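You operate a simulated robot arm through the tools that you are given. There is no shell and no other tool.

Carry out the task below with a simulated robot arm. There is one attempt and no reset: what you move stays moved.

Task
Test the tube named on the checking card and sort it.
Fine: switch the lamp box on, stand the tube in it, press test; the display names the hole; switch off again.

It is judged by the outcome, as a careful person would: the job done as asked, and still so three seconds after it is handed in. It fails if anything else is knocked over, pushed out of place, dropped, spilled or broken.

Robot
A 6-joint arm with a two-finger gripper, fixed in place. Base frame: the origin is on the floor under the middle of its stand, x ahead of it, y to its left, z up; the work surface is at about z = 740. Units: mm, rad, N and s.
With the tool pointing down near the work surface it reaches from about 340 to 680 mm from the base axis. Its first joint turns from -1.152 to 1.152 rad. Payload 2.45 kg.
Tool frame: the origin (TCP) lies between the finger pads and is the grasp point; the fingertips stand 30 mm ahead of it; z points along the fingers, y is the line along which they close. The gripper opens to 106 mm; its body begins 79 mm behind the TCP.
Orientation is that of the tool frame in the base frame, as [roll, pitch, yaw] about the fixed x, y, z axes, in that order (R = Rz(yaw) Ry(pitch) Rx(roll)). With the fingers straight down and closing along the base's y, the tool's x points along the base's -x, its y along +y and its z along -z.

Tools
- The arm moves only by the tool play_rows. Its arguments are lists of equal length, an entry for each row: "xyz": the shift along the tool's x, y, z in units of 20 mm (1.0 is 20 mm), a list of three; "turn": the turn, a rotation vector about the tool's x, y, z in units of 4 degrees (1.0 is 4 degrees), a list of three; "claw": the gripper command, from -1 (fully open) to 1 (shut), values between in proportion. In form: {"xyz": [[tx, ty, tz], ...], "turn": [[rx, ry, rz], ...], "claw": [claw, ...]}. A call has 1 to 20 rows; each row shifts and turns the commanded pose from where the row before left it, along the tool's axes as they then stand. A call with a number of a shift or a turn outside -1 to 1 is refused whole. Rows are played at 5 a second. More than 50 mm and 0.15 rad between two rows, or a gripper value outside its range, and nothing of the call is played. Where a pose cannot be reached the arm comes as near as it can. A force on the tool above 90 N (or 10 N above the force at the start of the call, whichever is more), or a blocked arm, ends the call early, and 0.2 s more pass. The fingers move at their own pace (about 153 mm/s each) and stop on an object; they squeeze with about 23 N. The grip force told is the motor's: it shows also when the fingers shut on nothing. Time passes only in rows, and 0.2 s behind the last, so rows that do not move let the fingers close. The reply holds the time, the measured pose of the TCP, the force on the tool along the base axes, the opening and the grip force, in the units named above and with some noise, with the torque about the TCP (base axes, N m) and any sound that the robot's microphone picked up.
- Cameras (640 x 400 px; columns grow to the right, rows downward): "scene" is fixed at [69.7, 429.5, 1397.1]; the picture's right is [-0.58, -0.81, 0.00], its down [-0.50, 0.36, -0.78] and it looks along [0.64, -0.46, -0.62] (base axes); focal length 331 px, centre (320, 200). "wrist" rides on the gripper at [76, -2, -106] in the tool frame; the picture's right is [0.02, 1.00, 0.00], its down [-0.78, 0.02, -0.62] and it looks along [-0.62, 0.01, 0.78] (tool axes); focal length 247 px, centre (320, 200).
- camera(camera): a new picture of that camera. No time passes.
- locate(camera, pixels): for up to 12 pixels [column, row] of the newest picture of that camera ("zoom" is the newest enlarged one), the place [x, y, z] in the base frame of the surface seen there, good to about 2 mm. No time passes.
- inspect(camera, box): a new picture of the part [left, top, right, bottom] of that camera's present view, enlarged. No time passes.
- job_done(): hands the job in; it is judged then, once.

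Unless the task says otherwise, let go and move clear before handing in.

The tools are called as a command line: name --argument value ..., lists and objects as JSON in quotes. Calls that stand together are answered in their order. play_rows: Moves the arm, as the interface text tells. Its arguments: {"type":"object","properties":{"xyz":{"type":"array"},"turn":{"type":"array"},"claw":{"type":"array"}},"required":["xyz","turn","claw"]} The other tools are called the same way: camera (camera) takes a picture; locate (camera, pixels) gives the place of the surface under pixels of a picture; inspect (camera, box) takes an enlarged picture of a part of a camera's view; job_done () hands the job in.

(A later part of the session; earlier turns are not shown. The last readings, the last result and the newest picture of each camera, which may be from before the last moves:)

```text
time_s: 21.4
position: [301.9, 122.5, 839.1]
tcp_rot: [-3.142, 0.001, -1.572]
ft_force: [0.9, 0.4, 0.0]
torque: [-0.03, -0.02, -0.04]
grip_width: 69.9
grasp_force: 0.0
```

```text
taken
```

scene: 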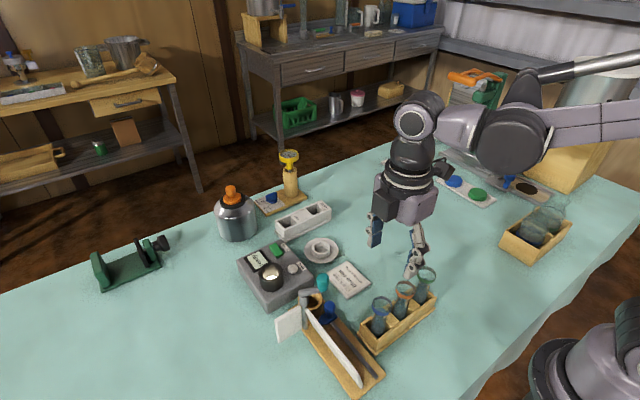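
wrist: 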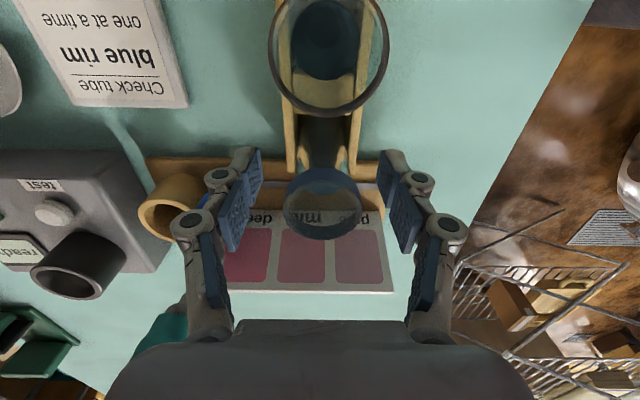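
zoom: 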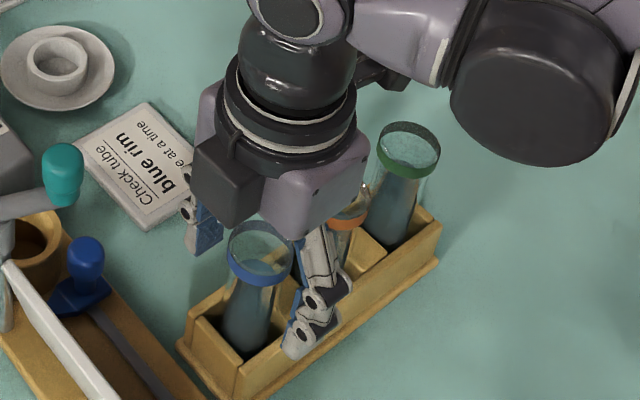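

The fingers now flank the tube at z≈839 and the wrist view shows the rim near (323,203). I'll enlarge to check centring along y before closing.

inspect --camera "wrist" --box '[240, 140, 400, 260]'

locate --camera "zoom" --pixels '[[333, 70], [333, 78], [333, 88], [333, 350], [333, 340], [185, 200], [483, 200], [195, 200], [475, 200], [333, 356], [200, 240], [470, 240]]'

```text
3.33 times, centred on (320, 200) of wrist
```

zoom: 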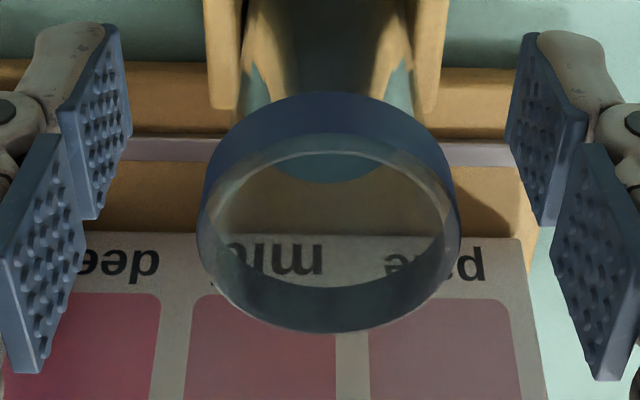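

```text
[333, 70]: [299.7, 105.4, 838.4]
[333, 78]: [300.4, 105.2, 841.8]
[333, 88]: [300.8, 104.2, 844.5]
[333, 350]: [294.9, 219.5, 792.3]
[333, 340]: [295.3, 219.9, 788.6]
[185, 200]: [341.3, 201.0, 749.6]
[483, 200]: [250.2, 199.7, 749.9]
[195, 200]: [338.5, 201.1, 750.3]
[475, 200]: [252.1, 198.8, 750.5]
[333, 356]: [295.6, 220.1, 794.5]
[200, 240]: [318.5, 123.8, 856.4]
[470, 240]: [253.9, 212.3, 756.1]
```

The tube axis is within about 1 mm of the finger centre. I'll shift 1 mm and close gently on it.

play_rows --xyz '[[0.03, 0.045, 0], [0, 0, 0], [0, 0, 0], [0, 0, 0], [0, 0, 0], [0, 0, 0]]' --turn '[[0, 0, 0], [0, 0, 0], [0, 0, 0], [0, 0, 0], [0, 0, 0], [0, 0, 0]]' --claw '[-0.2, 0.0, 0.2, 0.6, 1, 1]'

inspect --camera "wrist" --box '[240, 140, 400, 260]'

inspect --camera "scene" --box '[340, 250, 450, 350]'

```text
time_s: 22.8
position: [300.1, 121.3, 838.4]
tcp_rot: [-3.142, 0.001, -1.573]
ft_force: [-0.4, -0.9, 3.9]
torque: [-0.04, 0.0, 0.01]
grip_width: 33.6
grasp_force: 23.5
```

```text
3.33 times, centred on (320, 200) of wrist
```

zoom: 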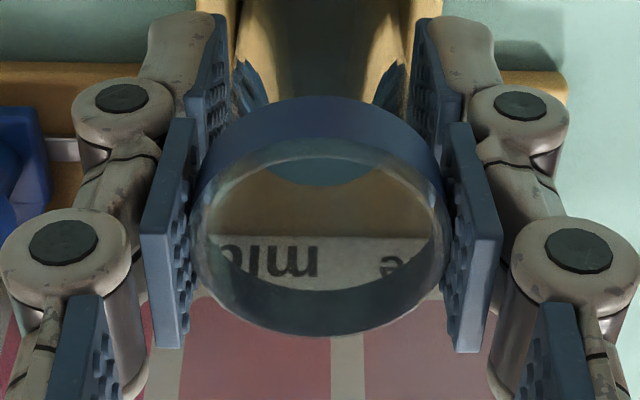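

```text
4.00 times, centred on (395, 300) of scene
```

zoom: 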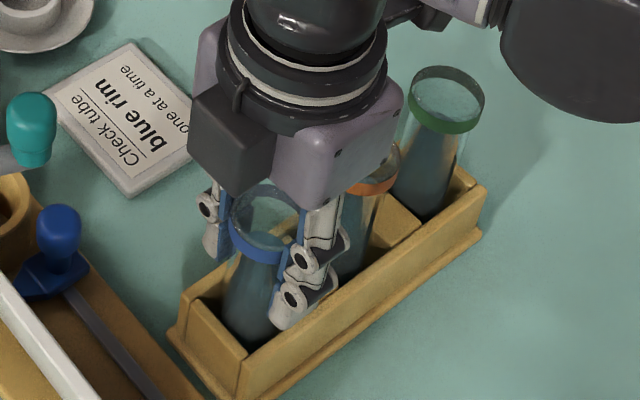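

The grip reads 33.6 mm at 23.5 N on the tube. I'll lift slowly at first, then up 190 mm so its bottom clears the crank knob.

play_rows --xyz '[[0, 0, -0.25], [0, 0, -0.5], [0, 0, -0.75], [0, 0, -1], [0, 0, -1], [0, 0, -1], [0, 0, -1], [0, 0, -1], [0, 0, -1], [0, 0, -1], [0, 0, -0.75], [0, 0, -0.25], [0, 0, 0]]' --turn '[[0, 0, 0], [0, 0, 0], [0, 0, 0], [0, 0, 0], [0, 0, 0], [0, 0, 0], [0, 0, 0], [0, 0, 0], [0, 0, 0], [0, 0, 0], [0, 0, 0], [0, 0, 0], [0, 0, 0]]' --claw '[1, 1, 1, 1, 1, 1, 1, 1, 1, 1, 1, 1, 1]'

camera --camera "scene"

inspect --camera "scene" --box '[340, 190, 460, 350]'

camera --camera "wrist"

```text
time_s: 25.6
position: [298.2, 120.6, 1029.8]
tcp_rot: [-3.141, 0.0, -1.57]
ft_force: [-0.1, -0.1, -1.7]
torque: [0.03, -0.02, -0.01]
grip_width: 33.2
grasp_force: 23.1
```

```text
taken
```

scene: 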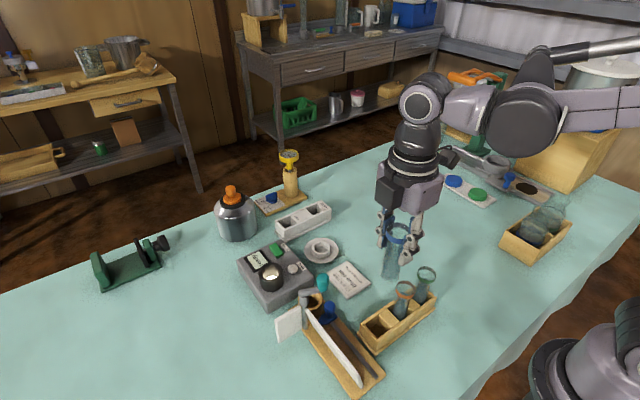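

```text
2.50 times, centred on (400, 270) of scene
```

zoom: 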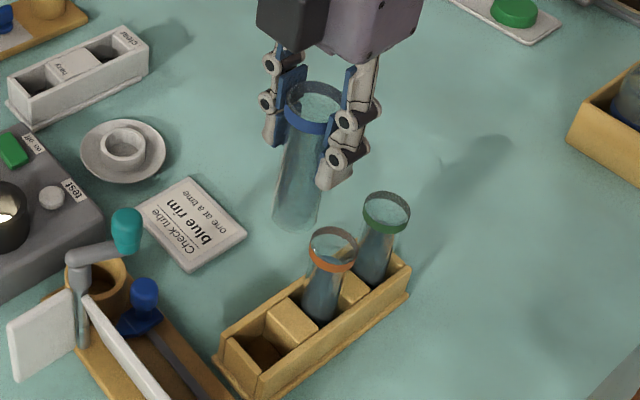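

```text
taken
```

wrist: 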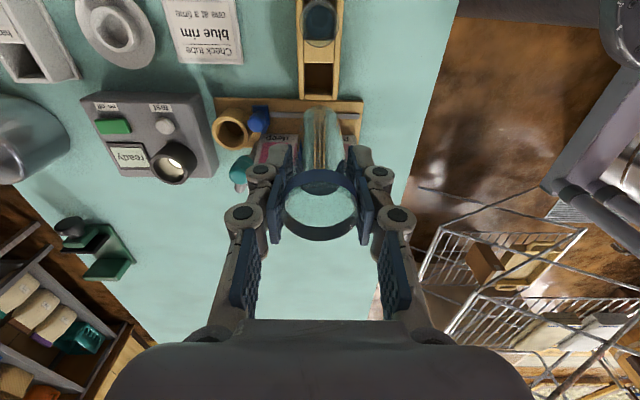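

The tube is held upright with a rounded bottom and the other two tubes are undisturbed. I'll refine the well centre using the lit rim in the scene view before carrying it over.

inspect --camera "scene" --box '[248, 255, 304, 300]'

locate --camera "zoom" --pixels '[[175, 140], [350, 140], [262, 70], [262, 210], [200, 90], [325, 90], [195, 190], [330, 190], [260, 130], [145, 140], [380, 140], [262, 60]]'

```text
8.89 times, centred on (276, 278) of scene
```

zoom: 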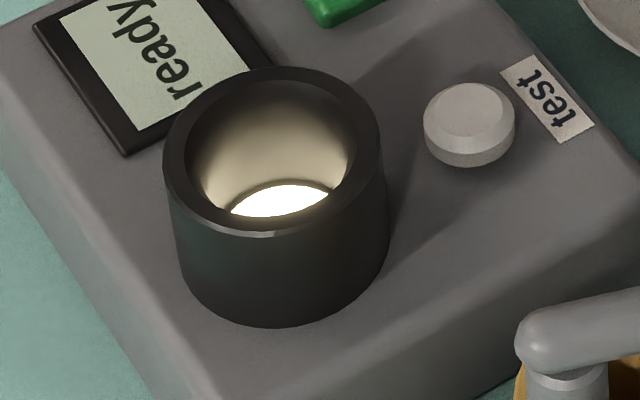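

```text
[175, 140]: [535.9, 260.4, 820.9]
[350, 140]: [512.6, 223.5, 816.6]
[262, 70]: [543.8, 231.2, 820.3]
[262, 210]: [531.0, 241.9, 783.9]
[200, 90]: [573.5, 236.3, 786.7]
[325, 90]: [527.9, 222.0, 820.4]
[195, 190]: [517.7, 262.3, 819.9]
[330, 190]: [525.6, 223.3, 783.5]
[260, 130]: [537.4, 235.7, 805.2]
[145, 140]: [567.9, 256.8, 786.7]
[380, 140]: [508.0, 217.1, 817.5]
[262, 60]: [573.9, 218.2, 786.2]
```

The well centre works out to about (519.5,241). I'll carry the tube there at this height, its bottom well above everything on the way.

play_rows --xyz '[[-0.249, -0.4573, 0], [-0.498, -0.9146, 0], [-0.498, -0.9146, 0], [-0.498, -0.9146, 0], [-0.498, -0.9146, 0], [-0.498, -0.9146, 0], [-0.498, -0.9146, 0], [-0.498, -0.9146, 0], [-0.498, -0.9146, 0], [-0.498, -0.9146, 0], [-0.498, -0.9146, 0], [-0.498, -0.9146, 0], [-0.249, -0.4573, 0], [0, 0, 0], [0, 0, 0]]' --turn '[[0, 0, 0], [0, 0, 0], [0, 0, 0], [0, 0, 0], [0, 0, 0], [0, 0, 0], [0, 0, 0], [0, 0, 0], [0, 0, 0], [0, 0, 0], [0, 0, 0], [0, 0, 0], [0, 0, 0], [0, 0, 0], [0, 0, 0]]' --claw '[1, 1, 1, 1, 1, 1, 1, 1, 1, 1, 1, 1, 1, 1, 1]'

camera --camera "scene"

camera --camera "wrist"

inspect --camera "scene" --box '[220, 150, 340, 310]'

```text
time_s: 28.8
position: [519.1, 240.5, 1029.2]
tcp_rot: [3.141, 0.0, -1.57]
ft_force: [0.8, -0.8, -0.6]
torque: [-0.02, 0.02, -0.01]
grip_width: 33.3
grasp_force: 23.0
```

```text
taken
```

scene: 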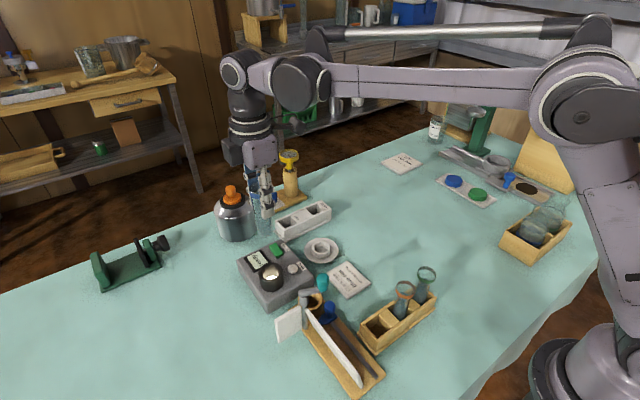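

```text
taken
```

wrist: 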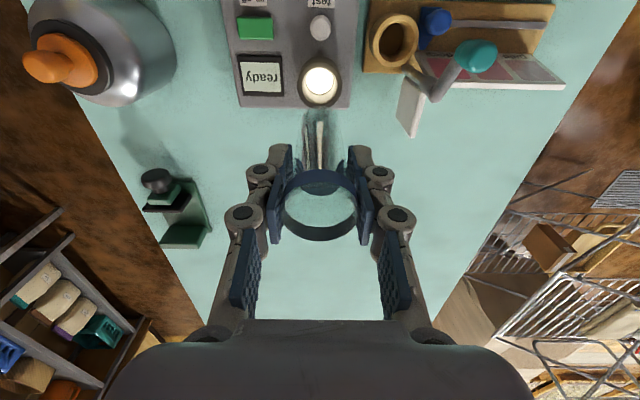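

```text
2.50 times, centred on (280, 230) of scene
```

zoom: 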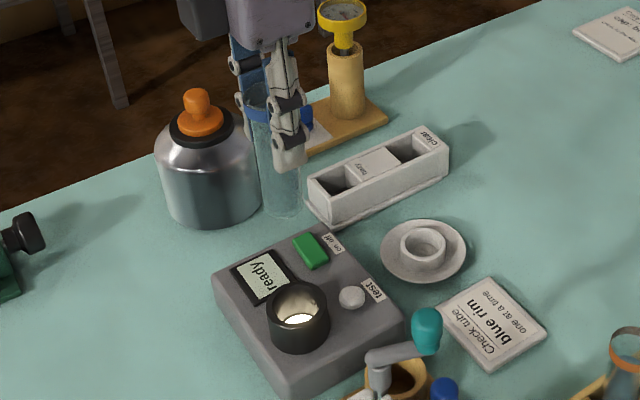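

I'm over the well at about (519,240.5). I'll lower 90 mm so the tube bottom sits just above the rim, then check alignment.

play_rows --xyz '[[0, 0, 0.5], [0, 0, 1], [0, 0, 1], [0, 0, 1], [0, 0, 0.7], [0, 0, 0.3], [0, 0, 0], [0, 0, 0]]' --turn '[[0, 0, 0], [0, 0, 0], [0, 0, 0], [0, 0, 0], [0, 0, 0], [0, 0, 0], [0, 0, 0], [0, 0, 0]]' --claw '[1, 1, 1, 1, 1, 1, 1, 1]'

inspect --camera "scene" --box '[230, 200, 326, 300]'

camera --camera "wrist"

```text
time_s: 30.6
position: [518.6, 240.4, 940.1]
tcp_rot: [-3.141, 0.001, -1.569]
ft_force: [-0.8, -0.9, -0.7]
torque: [-0.02, 0.0, -0.01]
grip_width: 33.5
grasp_force: 23.2
```

```text
4.00 times, centred on (278, 250) of scene
```

zoom: 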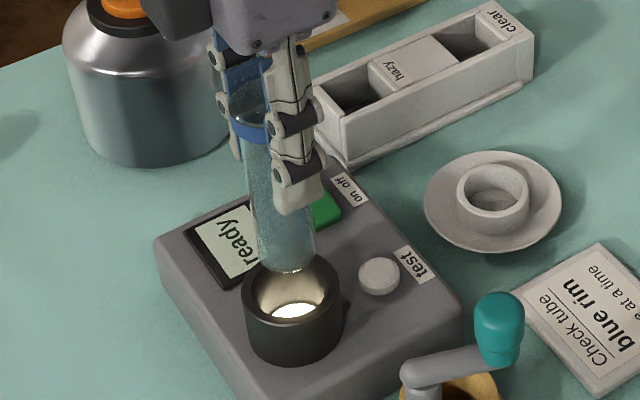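

```text
taken
```

wrist: 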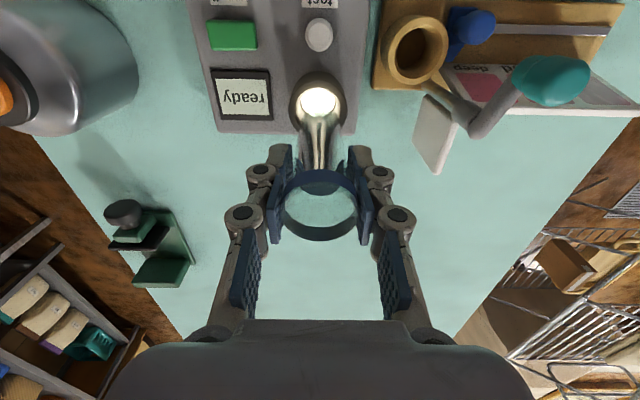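

The tube bottom (≈(283,268) in the zoom) hangs just above the well mouth (≈(293,293)), and its axis extends close to the centre. I'll check with enlarged wrist and scene views.

inspect --camera "wrist" --box '[260, 60, 380, 180]'

inspect --camera "scene" --box '[246, 245, 310, 305]'

locate --camera "zoom" --pixels '[[240, 60], [320, 60], [280, 60], [230, 20], [330, 20], [280, 100], [270, 20], [300, 20], [250, 90], [310, 90], [280, 20], [280, 80]]'

```text
3.33 times, centred on (320, 120) of wrist
```

zoom: 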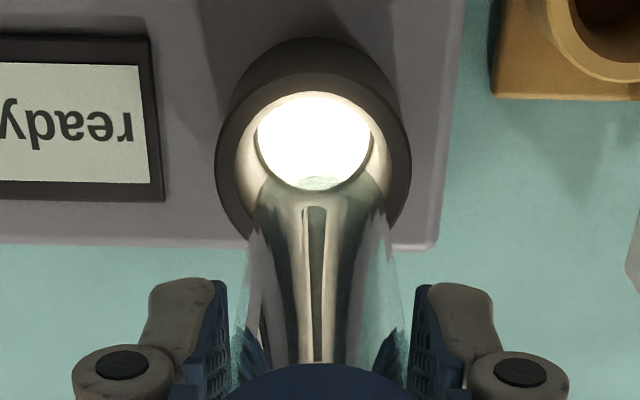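

```text
6.67 times, centred on (278, 275) of scene
```

zoom: 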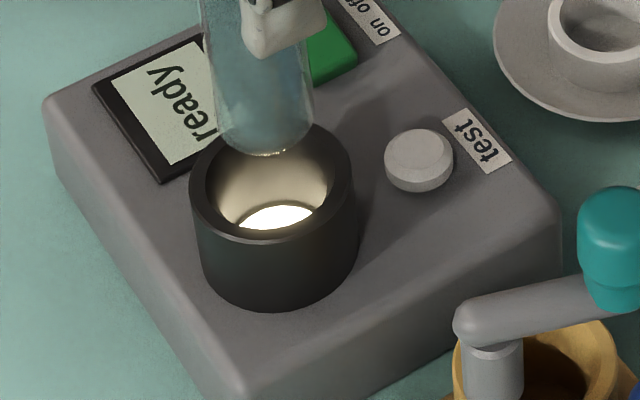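

```text
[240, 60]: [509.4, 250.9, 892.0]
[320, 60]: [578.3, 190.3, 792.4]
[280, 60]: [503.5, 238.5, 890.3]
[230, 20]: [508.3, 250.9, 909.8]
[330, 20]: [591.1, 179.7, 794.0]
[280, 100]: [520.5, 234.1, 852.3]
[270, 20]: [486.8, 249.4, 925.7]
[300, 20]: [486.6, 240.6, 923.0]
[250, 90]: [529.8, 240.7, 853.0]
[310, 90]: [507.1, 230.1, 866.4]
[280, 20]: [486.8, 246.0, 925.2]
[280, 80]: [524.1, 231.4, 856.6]
```

The tube's axis is within about 1–2 mm of the well centre; both views suggest a nudge of 1 mm in +x. I'll nudge and lower 24 mm into the mouth, watching forces.

play_rows --xyz '[[0, -0.05, 0], [0, 0, 0.3], [0, 0, 0.3], [0, 0, 0.3], [0, 0, 0.3], [0, 0, 0.3], [0, 0, 0]]' --turn '[[0, 0, 0], [0, 0, 0], [0, 0, 0], [0, 0, 0], [0, 0, 0], [0, 0, 0], [0, 0, 0]]' --claw '[1, 1, 1, 1, 1, 1, 1]'

inspect --camera "scene" --box '[246, 235, 310, 295]'

inspect --camera "wrist" --box '[260, 60, 380, 180]'

```text
time_s: 32.2
position: [520.3, 242.2, 907.7]
tcp_rot: [-3.142, -0.001, -1.57]
ft_force: [0.1, -0.2, -0.4]
torque: [0.0, 0.0, 0.0]
grip_width: 33.6
grasp_force: 23.3
```

```text
6.67 times, centred on (278, 265) of scene
```

zoom: 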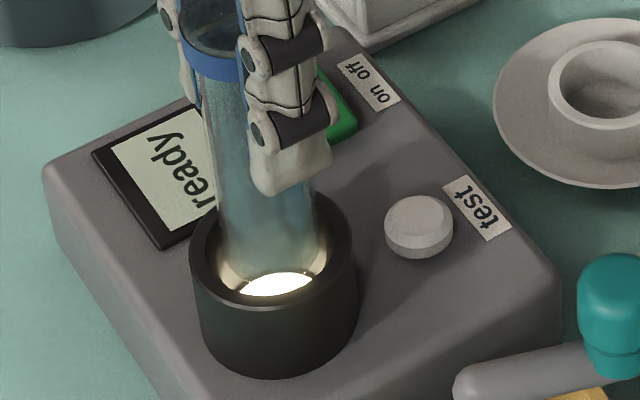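

```text
3.33 times, centred on (320, 120) of wrist
```

zoom: 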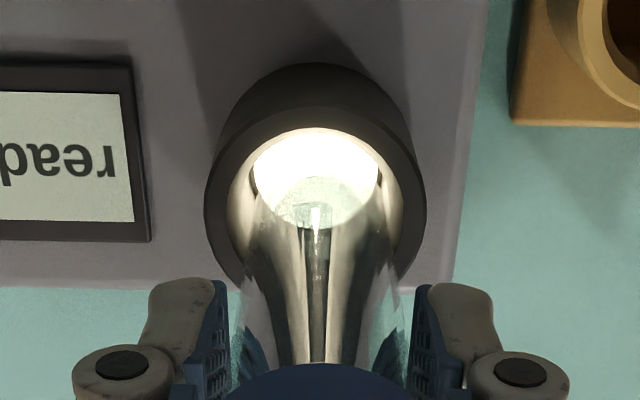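

The tube has entered the well with no contact force. I'll go on down slowly toward the floor (expected at TCP z≈877).

play_rows --xyz '[[0, 0, 0.3], [0, 0, 0.3], [0, 0, 0.3], [0, 0, 0.25], [0, 0, 0], [0, 0, 0]]' --turn '[[0, 0, 0], [0, 0, 0], [0, 0, 0], [0, 0, 0], [0, 0, 0], [0, 0, 0]]' --claw '[1, 1, 1, 1, 1, 1]'

inspect --camera "scene" --box '[246, 235, 310, 295]'

inspect --camera "wrist" --box '[260, 60, 380, 180]'

```text
time_s: 33.6
position: [520.1, 241.2, 886.1]
tcp_rot: [-3.141, 0.0, -1.569]
ft_force: [-0.5, -0.2, -0.5]
torque: [0.02, 0.01, 0.02]
grip_width: 33.3
grasp_force: 22.6
```

```text
6.67 times, centred on (278, 265) of scene
```

zoom: 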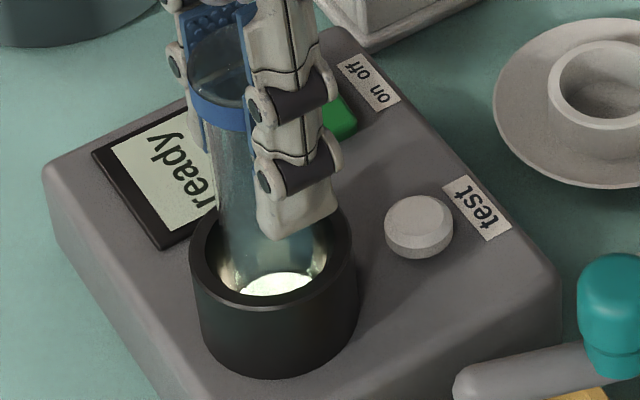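

```text
3.33 times, centred on (320, 120) of wrist
```

zoom: 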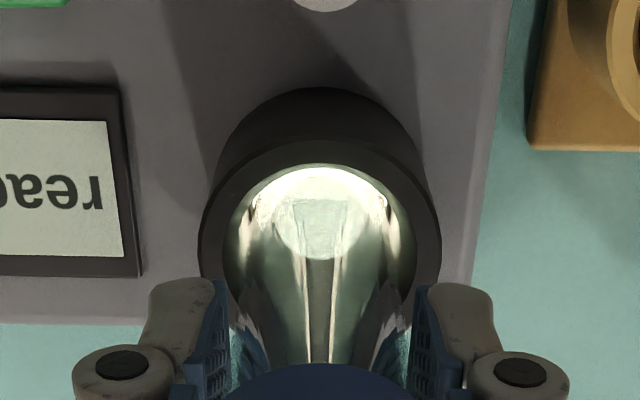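

Still no contact at TCP z≈886. I'll creep down 2 mm per row toward the floor.

play_rows --xyz '[[0, 0, 0.1], [0, 0, 0.1], [0, 0, 0.1], [0, 0, 0]]' --turn '[[0, 0, 0], [0, 0, 0], [0, 0, 0], [0, 0, 0]]' --claw '[1, 1, 1, 1]'

```text
time_s: 34.6
position: [518.2, 241.6, 878.5]
tcp_rot: [-3.142, 0.0, -1.57]
ft_force: [-0.3, 0.5, -0.8]
torque: [0.0, -0.06, 0.01]
grip_width: 33.5
grasp_force: 23.0
```

play_rows --xyz '[[0, 0, 0.05], [0, 0, 0.05], [0, 0, 0]]' --turn '[[0, 0, 0], [0, 0, 0], [0, 0, 0]]' --claw '[1, 1, 1]'

inspect --camera "scene" --box '[246, 235, 310, 295]'

```text
time_s: 35.4
position: [518.9, 241.3, 877.8]
tcp_rot: [3.141, 0.001, -1.571]
ft_force: [0.8, -0.1, -1.0]
torque: [0.02, -0.01, -0.02]
grip_width: 33.6
grasp_force: 22.9
```

```text
6.67 times, centred on (278, 265) of scene
```

zoom: 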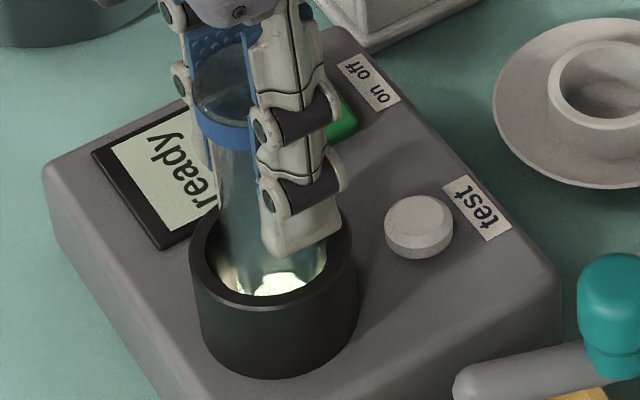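

No floor contact yet at z≈877.8. I'll continue in 1 mm steps until the force rises.

play_rows --xyz '[[0, 0, 0.05], [0, 0, 0.05], [0, 0, 0]]' --turn '[[0, 0, 0], [0, 0, 0], [0, 0, 0]]' --claw '[1, 1, 1]'

```text
time_s: 36.2
position: [518.5, 241.8, 875.3]
tcp_rot: [-3.141, 0.001, -1.57]
ft_force: [-0.8, 0.1, 8.9]
torque: [-0.03, 0.02, 0.0]
grip_width: 33.7
grasp_force: 23.2
```

The tube bottom touched the floor (+8.9 N at z≈875). I'll release it by opening to 70 mm and check that it stands.

play_rows --xyz '[[0, 0, -0.02], [0, 0, 0], [0, 0, 0], [0, 0, 0], [0, 0, 0], [0, 0, 0]]' --turn '[[0, 0, 0], [0, 0, 0], [0, 0, 0], [0, 0, 0], [0, 0, 0], [0, 0, 0]]' --claw '[1, 0.3, 0.2, 0, -0.32, -0.32]'

inspect --camera "scene" --box '[238, 225, 318, 300]'

camera --camera "wrist"

```text
time_s: 37.6
position: [519.5, 241.9, 874.5]
tcp_rot: [-3.141, 0.001, -1.57]
ft_force: [-0.2, 0.4, 0.0]
torque: [0.03, -0.01, -0.01]
grip_width: 70.0
grasp_force: 0.0
```

```text
5.33 times, centred on (278, 262) of scene
```

zoom: 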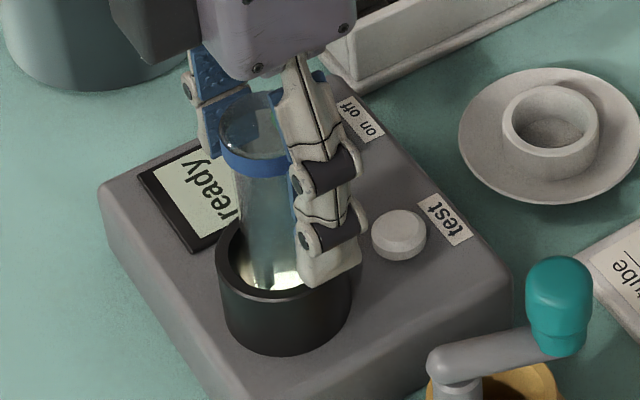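

```text
taken
```

wrist: 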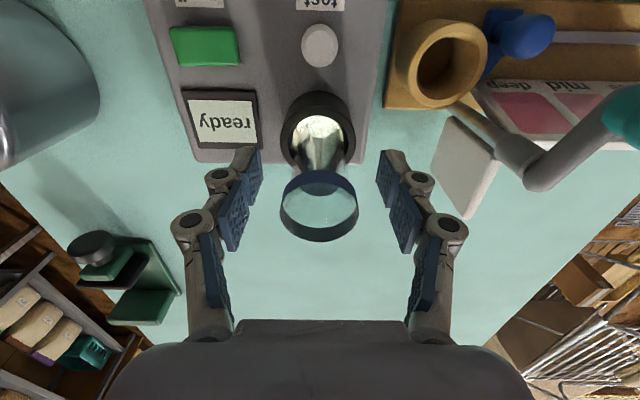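

The tube stands upright and centred in the well, fully released. I'll rise straight up 125 mm clear of its rim.

play_rows --xyz '[[0, 0, -0.25], [0, 0, -1], [0, 0, -1], [0, 0, -1], [0, 0, -1], [0, 0, -1], [0, 0, -1], [0, 0, 0]]' --turn '[[0, 0, 0], [0, 0, 0], [0, 0, 0], [0, 0, 0], [0, 0, 0], [0, 0, 0], [0, 0, 0], [0, 0, 0]]' --claw '[-0.32, -0.32, -0.32, -0.32, -0.32, -0.32, -0.32, -0.32]'

inspect --camera "scene" --box '[238, 225, 318, 300]'

```text
time_s: 39.4
position: [521.8, 241.4, 1001.1]
tcp_rot: [3.141, 0.001, -1.571]
ft_force: [0.1, 0.0, 0.2]
torque: [-0.04, -0.01, 0.0]
grip_width: 70.2
grasp_force: 0.1
```

```text
5.33 times, centred on (278, 262) of scene
```

zoom: 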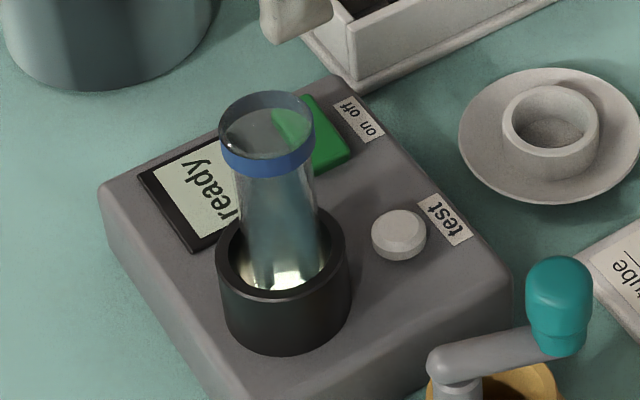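

The tube stands on its own in the well. I'll move over the test button (y≈186), shut the fingers, and lower to about 12 mm above it.

play_rows --xyz '[[0.925, 0, 0], [0.925, 0, 0], [0.925, 0, 0], [0, 0, 0], [0, 0, 1], [0, 0, 1], [0, 0, 1], [0, 0, 1], [0, 0, 1], [0, 0, 1], [0, 0, 0.5], [0, 0, 0], [0, 0, 0]]' --turn '[[0, 0, 0], [0, 0, 0], [0, 0, 0], [0, 0, 0], [0, 0, 0], [0, 0, 0], [0, 0, 0], [0, 0, 0], [0, 0, 0], [0, 0, 0], [0, 0, 0], [0, 0, 0], [0, 0, 0]]' --claw '[0, 1, 1, 1, 1, 1, 1, 1, 1, 1, 1, 1, 1]'

inspect --camera "scene" --box '[238, 205, 334, 295]'

camera --camera "wrist"

```text
time_s: 42.2
position: [519.0, 185.4, 870.9]
tcp_rot: [3.14, 0.0, -1.571]
ft_force: [0.3, -0.3, 0.3]
torque: [0.02, -0.02, -0.02]
grip_width: 0.2
grasp_force: 23.3
```

```text
4.44 times, centred on (286, 250) of scene
```

zoom: 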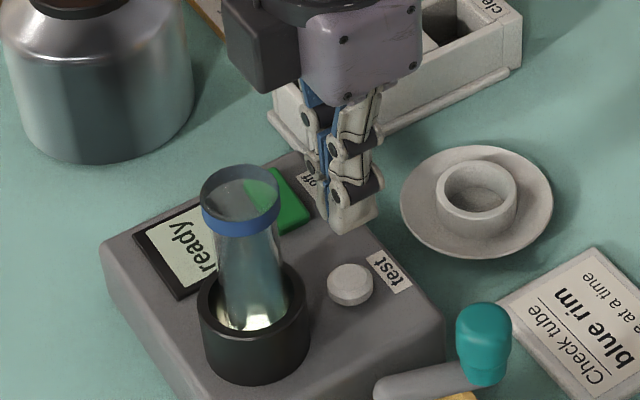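

```text
taken
```

wrist: 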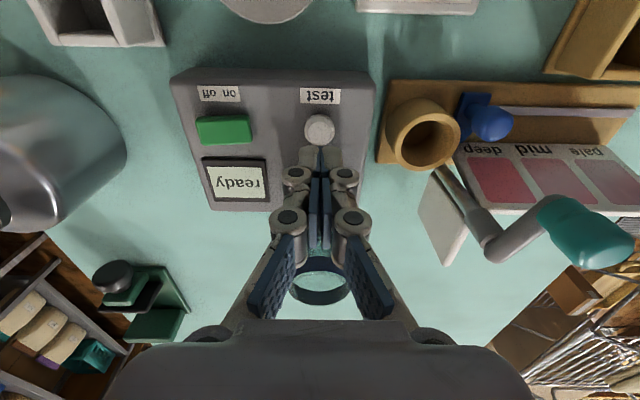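

The closed fingers are over the test button with the tube well clear on the +y side. I'll check the tube's rim height against the gripper body (which will be at about z≈904 when pressing).

locate --camera "wrist" --pixels '[[320, 262], [305, 265], [335, 265], [320, 118], [320, 135], [308, 130], [332, 130]]'

inspect --camera "scene" --box '[250, 225, 314, 285]'

locate --camera "zoom" --pixels '[[225, 160], [225, 170], [180, 135], [275, 135], [225, 150], [250, 168], [200, 165], [300, 340], [390, 320], [385, 305]]'

```text
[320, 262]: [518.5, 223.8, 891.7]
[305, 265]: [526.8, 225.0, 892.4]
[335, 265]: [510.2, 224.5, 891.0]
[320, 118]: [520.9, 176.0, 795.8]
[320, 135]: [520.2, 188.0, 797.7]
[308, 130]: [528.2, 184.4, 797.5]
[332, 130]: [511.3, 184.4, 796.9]
```

```text
6.67 times, centred on (282, 255) of scene
```

zoom: 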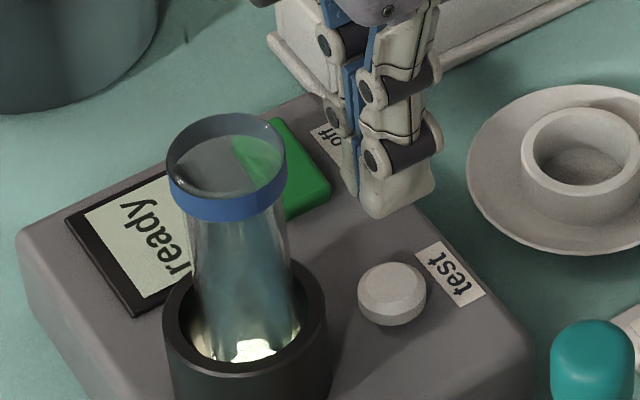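

```text
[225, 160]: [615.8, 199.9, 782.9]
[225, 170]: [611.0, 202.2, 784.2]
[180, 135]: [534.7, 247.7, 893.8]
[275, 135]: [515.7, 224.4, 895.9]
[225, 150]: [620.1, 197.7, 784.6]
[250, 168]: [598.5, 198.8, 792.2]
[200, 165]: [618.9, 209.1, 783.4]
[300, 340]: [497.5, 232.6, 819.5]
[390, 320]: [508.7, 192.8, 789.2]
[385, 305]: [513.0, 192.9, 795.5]
```

The tube's rim tops out at z≈895 and the gripper body stays above about 903, so it clears. The tips are right over the button (top z≈798 at (520,187)); I'll lower to just above it and then press in small steps.

play_rows --xyz '[[0, 0, 0.65], [0, 0, 0.65], [0, 0, 0.5], [0, 0, 0]]' --turn '[[0, 0, 0], [0, 0, 0], [0, 0, 0], [0, 0, 0]]' --claw '[1, 1, 1, 1]'

inspect --camera "scene" --box '[250, 225, 314, 285]'

camera --camera "wrist"

```text
time_s: 43.2
position: [519.1, 185.7, 834.4]
tcp_rot: [-3.141, 0.0, -1.571]
ft_force: [-0.7, 0.1, -0.6]
torque: [0.01, 0.01, 0.02]
grip_width: 0.0
grasp_force: 23.2
```

```text
6.67 times, centred on (282, 255) of scene
```

zoom: 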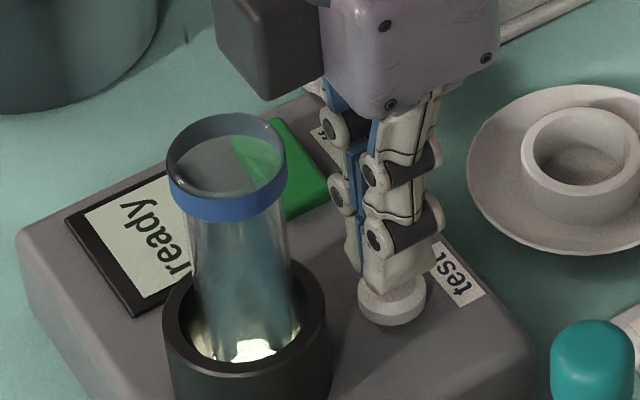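

```text
taken
```

wrist: 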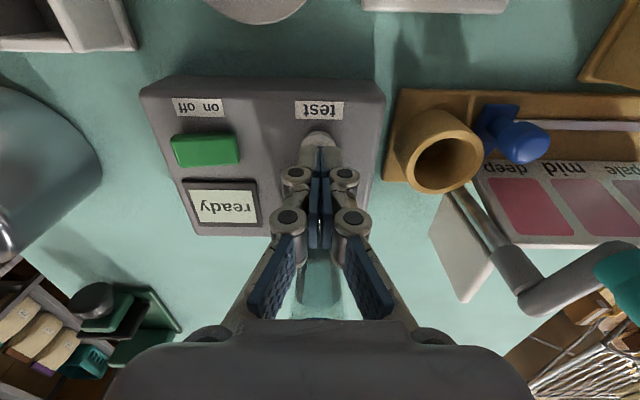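

The fingertips are just above the test button and clear of the tube. I'll press down in 2 mm steps.

play_rows --xyz '[[0, 0, 0.15], [0, 0, 0.1], [0, 0, 0.1], [0, 0, 0]]' --turn '[[0, 0, 0], [0, 0, 0], [0, 0, 0], [0, 0, 0]]' --claw '[1, 1, 1, 1]'

inspect --camera "scene" --box '[240, 225, 304, 285]'

```text
time_s: 44.2
position: [518.8, 184.9, 827.9]
tcp_rot: [-3.141, -0.001, -1.57]
ft_force: [-0.1, 0.1, 1.1]
torque: [0.03, 0.01, -0.01]
grip_width: 0.1
grasp_force: 23.1
```

```text
6.67 times, centred on (272, 255) of scene
```

zoom: 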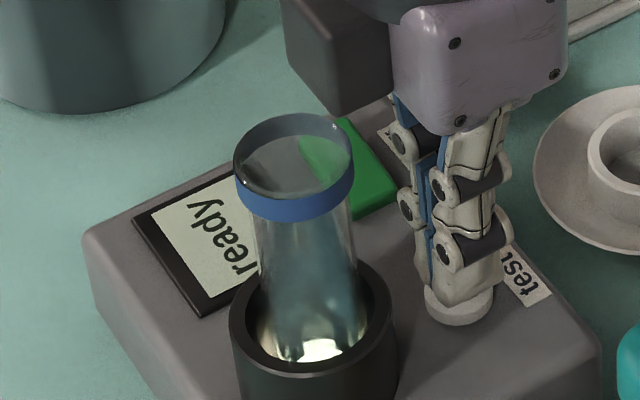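

The tips touch the button (+1.1 N) and the display still reads "ready". I'll press a little further.

play_rows --xyz '[[0, 0, 0.1], [0, 0, 0.05], [0, 0, 0]]' --turn '[[0, 0, 0], [0, 0, 0], [0, 0, 0]]' --claw '[1, 1, 1]'

inspect --camera "scene" --box '[240, 225, 304, 285]'

inspect --camera "wrist" --box '[140, 120, 340, 245]'

```text
time_s: 45.0
position: [519.1, 185.6, 824.9]
tcp_rot: [3.141, 0.0, -1.572]
ft_force: [-1.0, 0.6, 1.5]
torque: [0.02, 0.01, -0.04]
grip_width: 6.3
grasp_force: 28.3
```

```text
6.67 times, centred on (272, 255) of scene
```

zoom: 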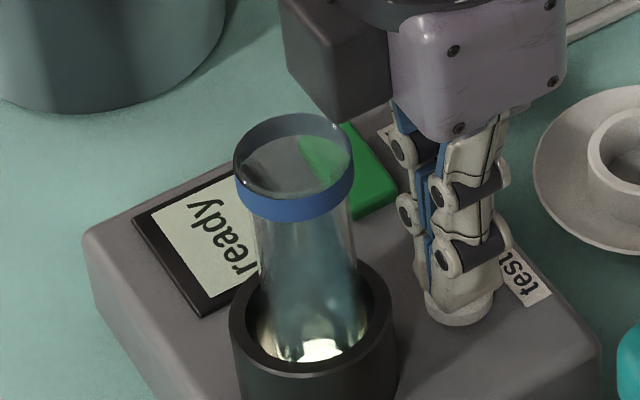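

```text
3.20 times, centred on (240, 182) of wrist
```

zoom: 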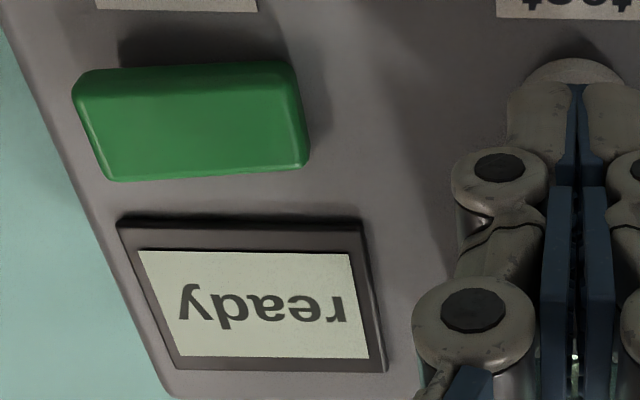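

As with the switch, the fingers first flexed slightly (opening reads 6.3) and the display still reads "ready". I'll press 1 mm at a time.

play_rows --xyz '[[0, 0, 0.05], [0, 0, 0]]' --turn '[[0, 0, 0], [0, 0, 0]]' --claw '[1, 1]'

inspect --camera "scene" --box '[240, 225, 304, 285]'

```text
time_s: 45.6
position: [519.9, 185.2, 823.6]
tcp_rot: [-3.141, 0.0, -1.571]
ft_force: [0.0, 0.3, 0.6]
torque: [0.0, 0.0, 0.0]
grip_width: 6.0
grasp_force: 28.9
```

```text
6.67 times, centred on (272, 255) of scene
```

zoom: 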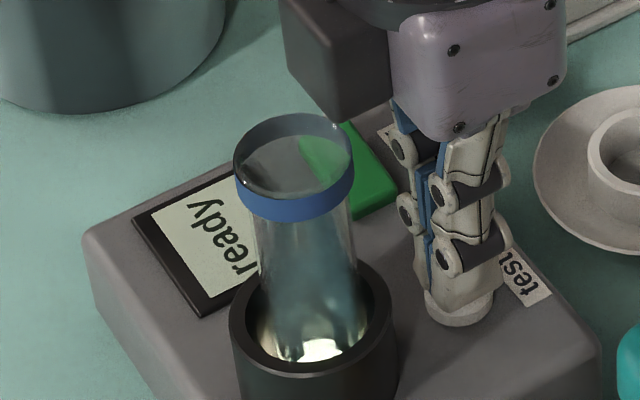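

play_rows --xyz '[[0, 0, 0.05], [0, 0, 0]]' --turn '[[0, 0, 0], [0, 0, 0]]' --claw '[1, 1]'

inspect --camera "scene" --box '[240, 225, 304, 285]'

```text
time_s: 46.2
position: [520.1, 185.8, 822.4]
tcp_rot: [3.142, 0.0, -1.571]
ft_force: [0.7, -0.6, 1.0]
torque: [0.01, 0.0, -0.01]
grip_width: 5.9
grasp_force: 28.4
```

```text
6.67 times, centred on (272, 255) of scene
```

zoom: 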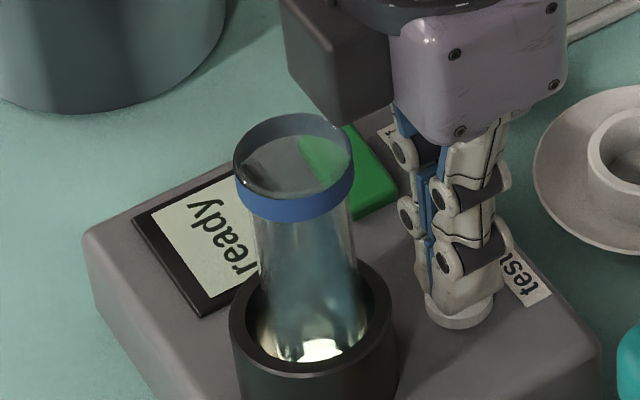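

The force is still low. I'll check the clearance between the gripper body and the tube rim before pressing deeper.

locate --camera "zoom" --pixels '[[450, 100], [400, 70], [440, 135], [340, 80], [340, 112], [300, 50], [500, 80], [345, 150], [240, 150], [395, 90]]'

```text
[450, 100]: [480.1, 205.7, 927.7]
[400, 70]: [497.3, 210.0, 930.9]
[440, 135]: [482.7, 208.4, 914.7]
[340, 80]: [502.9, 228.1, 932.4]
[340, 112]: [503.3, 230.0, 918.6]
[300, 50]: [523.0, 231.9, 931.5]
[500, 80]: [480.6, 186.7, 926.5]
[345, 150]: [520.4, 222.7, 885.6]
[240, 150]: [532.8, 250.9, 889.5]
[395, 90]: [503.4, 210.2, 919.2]
```

The purple body stays at y≤210 and the dark box's underside is at z≈915, about 20 mm above the rim, so there is room. I'll press on in 1 mm steps.

play_rows --xyz '[[0, 0, 0.05], [0, 0, 0.05], [0, 0, 0]]' --turn '[[0, 0, 0], [0, 0, 0], [0, 0, 0]]' --claw '[1, 1, 1]'

inspect --camera "scene" --box '[240, 225, 304, 285]'

```text
time_s: 47.0
position: [519.5, 185.2, 821.0]
tcp_rot: [-3.141, -0.001, -1.572]
ft_force: [0.0, -0.3, 2.2]
torque: [0.02, -0.01, -0.03]
grip_width: 5.9
grasp_force: 28.8
```

```text
6.67 times, centred on (272, 255) of scene
```

zoom: 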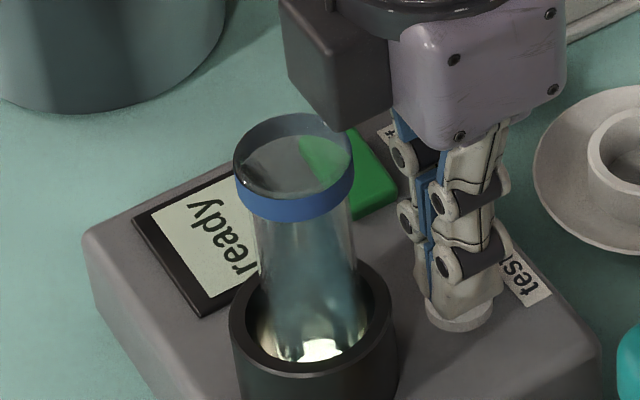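

play_rows --xyz '[[0, 0, 0.05], [0, 0, 0.05], [0, 0, 0]]' --turn '[[0, 0, 0], [0, 0, 0], [0, 0, 0]]' --claw '[1, 1, 1]'

inspect --camera "scene" --box '[240, 225, 304, 285]'

inspect --camera "wrist" --box '[250, 100, 390, 190]'

```text
time_s: 47.8
position: [519.4, 186.2, 818.5]
tcp_rot: [-3.141, -0.001, -1.571]
ft_force: [-0.7, 1.2, 2.4]
torque: [0.02, 0.06, 0.02]
grip_width: 6.2
grasp_force: 28.5
heard: click
```

```text
6.67 times, centred on (272, 255) of scene
```

zoom: 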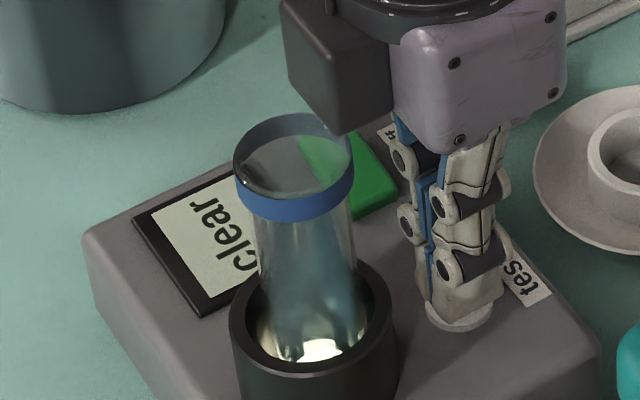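

```text
4.44 times, centred on (320, 145) of wrist
```

zoom: 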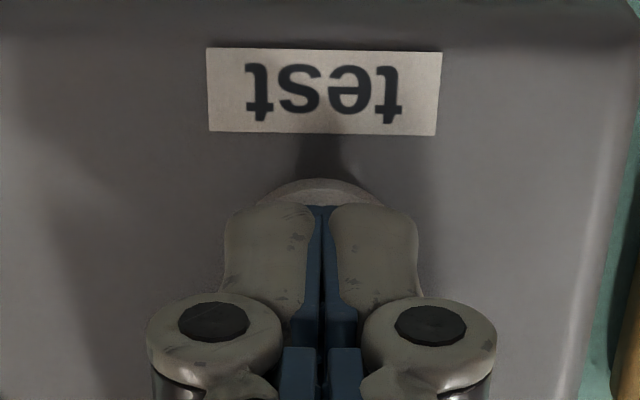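

A click was heard and the display now reads "clear", so the tube belongs in the clear hole. I'll lift off the button and confirm the reading.

play_rows --xyz '[[0, 0, -0.3], [0, 0, -0.7], [0, 0, -1], [0, 0, -1], [0, 0, -1], [0, 0, 0]]' --turn '[[0, 0, 0], [0, 0, 0], [0, 0, 0], [0, 0, 0], [0, 0, 0], [0, 0, 0]]' --claw '[1, 1, 1, 1, 1, 1]'

inspect --camera "scene" --box '[235, 220, 315, 295]'

camera --camera "wrist"

```text
time_s: 49.2
position: [518.8, 186.5, 897.6]
tcp_rot: [-3.14, -0.001, -1.57]
ft_force: [0.7, 0.3, -0.5]
torque: [0.02, -0.04, 0.01]
grip_width: 0.4
grasp_force: 28.6
```

```text
5.33 times, centred on (275, 258) of scene
```

zoom: 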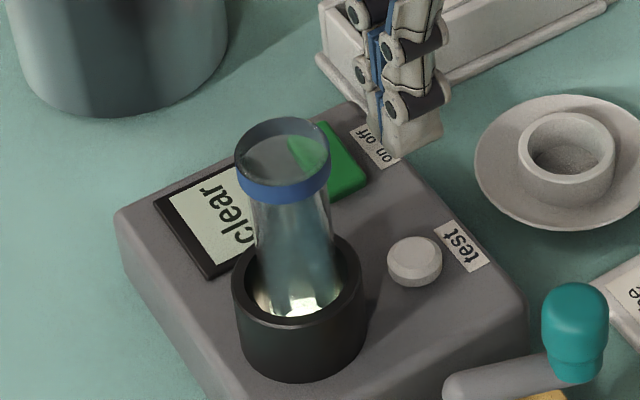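

```text
taken
```

wrist: 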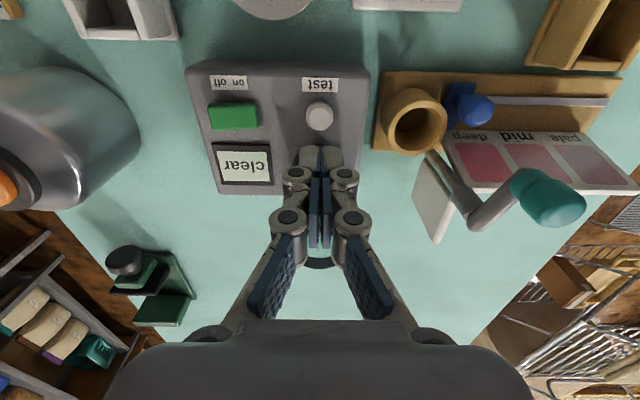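

The display holds "clear" with the button released. I'll switch the box off next, as the task's order says, so I'll measure the raised "off" end of the rocker now.

inspect --camera "wrist" --box '[190, 65, 290, 155]'

locate --camera "zoom" --pixels '[[190, 230], [210, 230], [240, 230], [270, 230], [300, 230], [330, 230], [350, 230], [270, 180], [270, 280], [210, 190], [210, 265]]'

```text
4.44 times, centred on (240, 110) of wrist
```

zoom: 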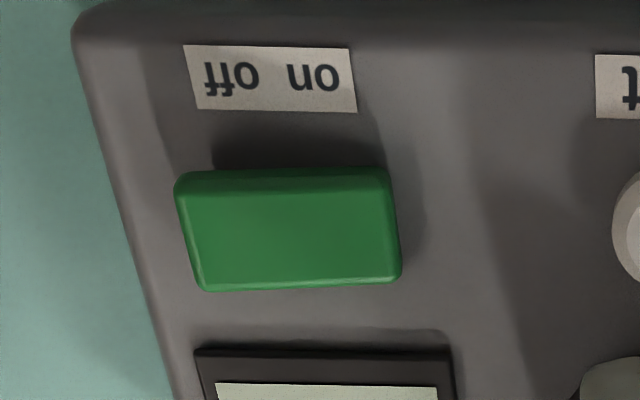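

```text
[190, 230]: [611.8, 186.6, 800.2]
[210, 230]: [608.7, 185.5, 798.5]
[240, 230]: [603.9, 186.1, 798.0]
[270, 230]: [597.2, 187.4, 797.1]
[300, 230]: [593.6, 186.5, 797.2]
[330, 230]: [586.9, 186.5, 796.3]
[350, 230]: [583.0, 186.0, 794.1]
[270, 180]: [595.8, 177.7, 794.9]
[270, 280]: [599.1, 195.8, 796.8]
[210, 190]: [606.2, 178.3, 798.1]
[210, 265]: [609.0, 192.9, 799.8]
```

The "off" end is now the raised one at x≈612, z≈800. I'll move over (610,187.5) and lower to about 8 mm above it.

play_rows --xyz '[[-0.05, -0.907, 0], [0, -0.907, 0], [0, -0.907, 0], [0, -0.907, 0], [0, -0.907, 0], [0, 0, 0], [0, 0, 1], [0, 0, 1], [0, 0, 0.9], [0, 0, 0], [0, 0, 0]]' --turn '[[0, 0, 0], [0, 0, 0], [0, 0, 0], [0, 0, 0], [0, 0, 0], [0, 0, 0], [0, 0, 0], [0, 0, 0], [0, 0, 0], [0, 0, 0], [0, 0, 0]]' --claw '[1, 1, 1, 1, 1, 1, 1, 1, 1, 1, 1]'

inspect --camera "scene" --box '[235, 210, 315, 285]'

camera --camera "wrist"

```text
time_s: 51.6
position: [612.0, 186.9, 842.5]
tcp_rot: [3.141, 0.0, -1.571]
ft_force: [-0.1, 0.4, -0.1]
torque: [-0.02, 0.0, -0.04]
grip_width: 0.1
grasp_force: 28.8
```

```text
5.33 times, centred on (275, 248) of scene
```

zoom: 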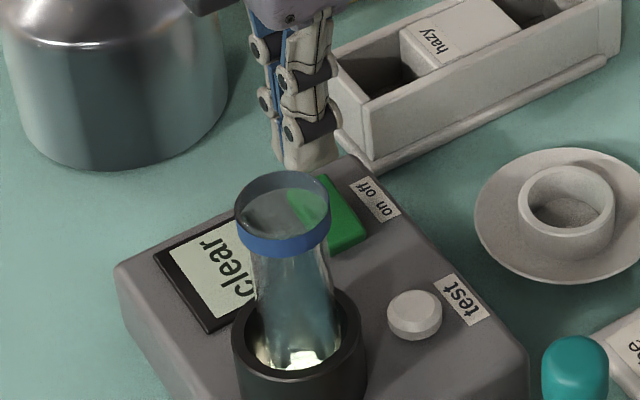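

```text
taken
```

wrist: 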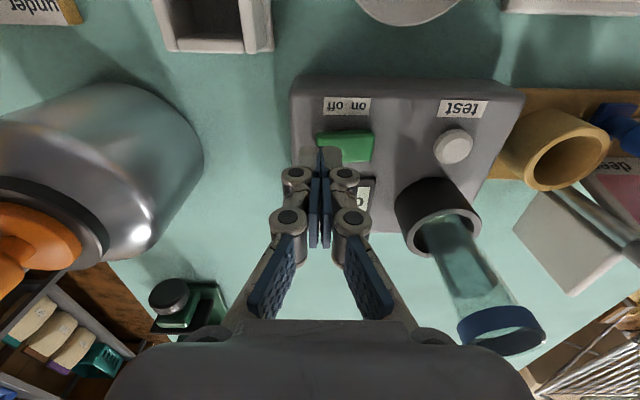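

The tips straddle the raised "off" end (rocker end at column ≈317, finger centre ≈321). I'll lower and press in small steps.

play_rows --xyz '[[0, 0, 0.3], [0, 0, 0.3], [0, 0, 0.15], [0, 0, 0.1], [0, 0, 0]]' --turn '[[0, 0, 0], [0, 0, 0], [0, 0, 0], [0, 0, 0], [0, 0, 0]]' --claw '[1, 1, 1, 1, 1]'

inspect --camera "scene" --box '[235, 210, 315, 285]'

```text
time_s: 52.8
position: [611.0, 187.2, 822.8]
tcp_rot: [3.141, 0.001, -1.571]
ft_force: [0.5, 0.2, -0.4]
torque: [-0.02, 0.0, 0.0]
grip_width: 0.0
grasp_force: 29.0
```

```text
5.33 times, centred on (275, 248) of scene
```

zoom: 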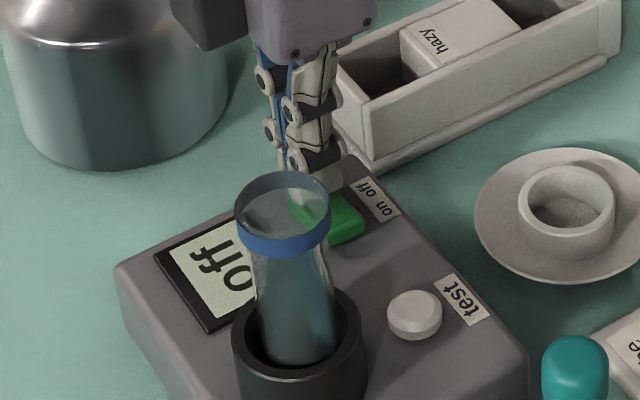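

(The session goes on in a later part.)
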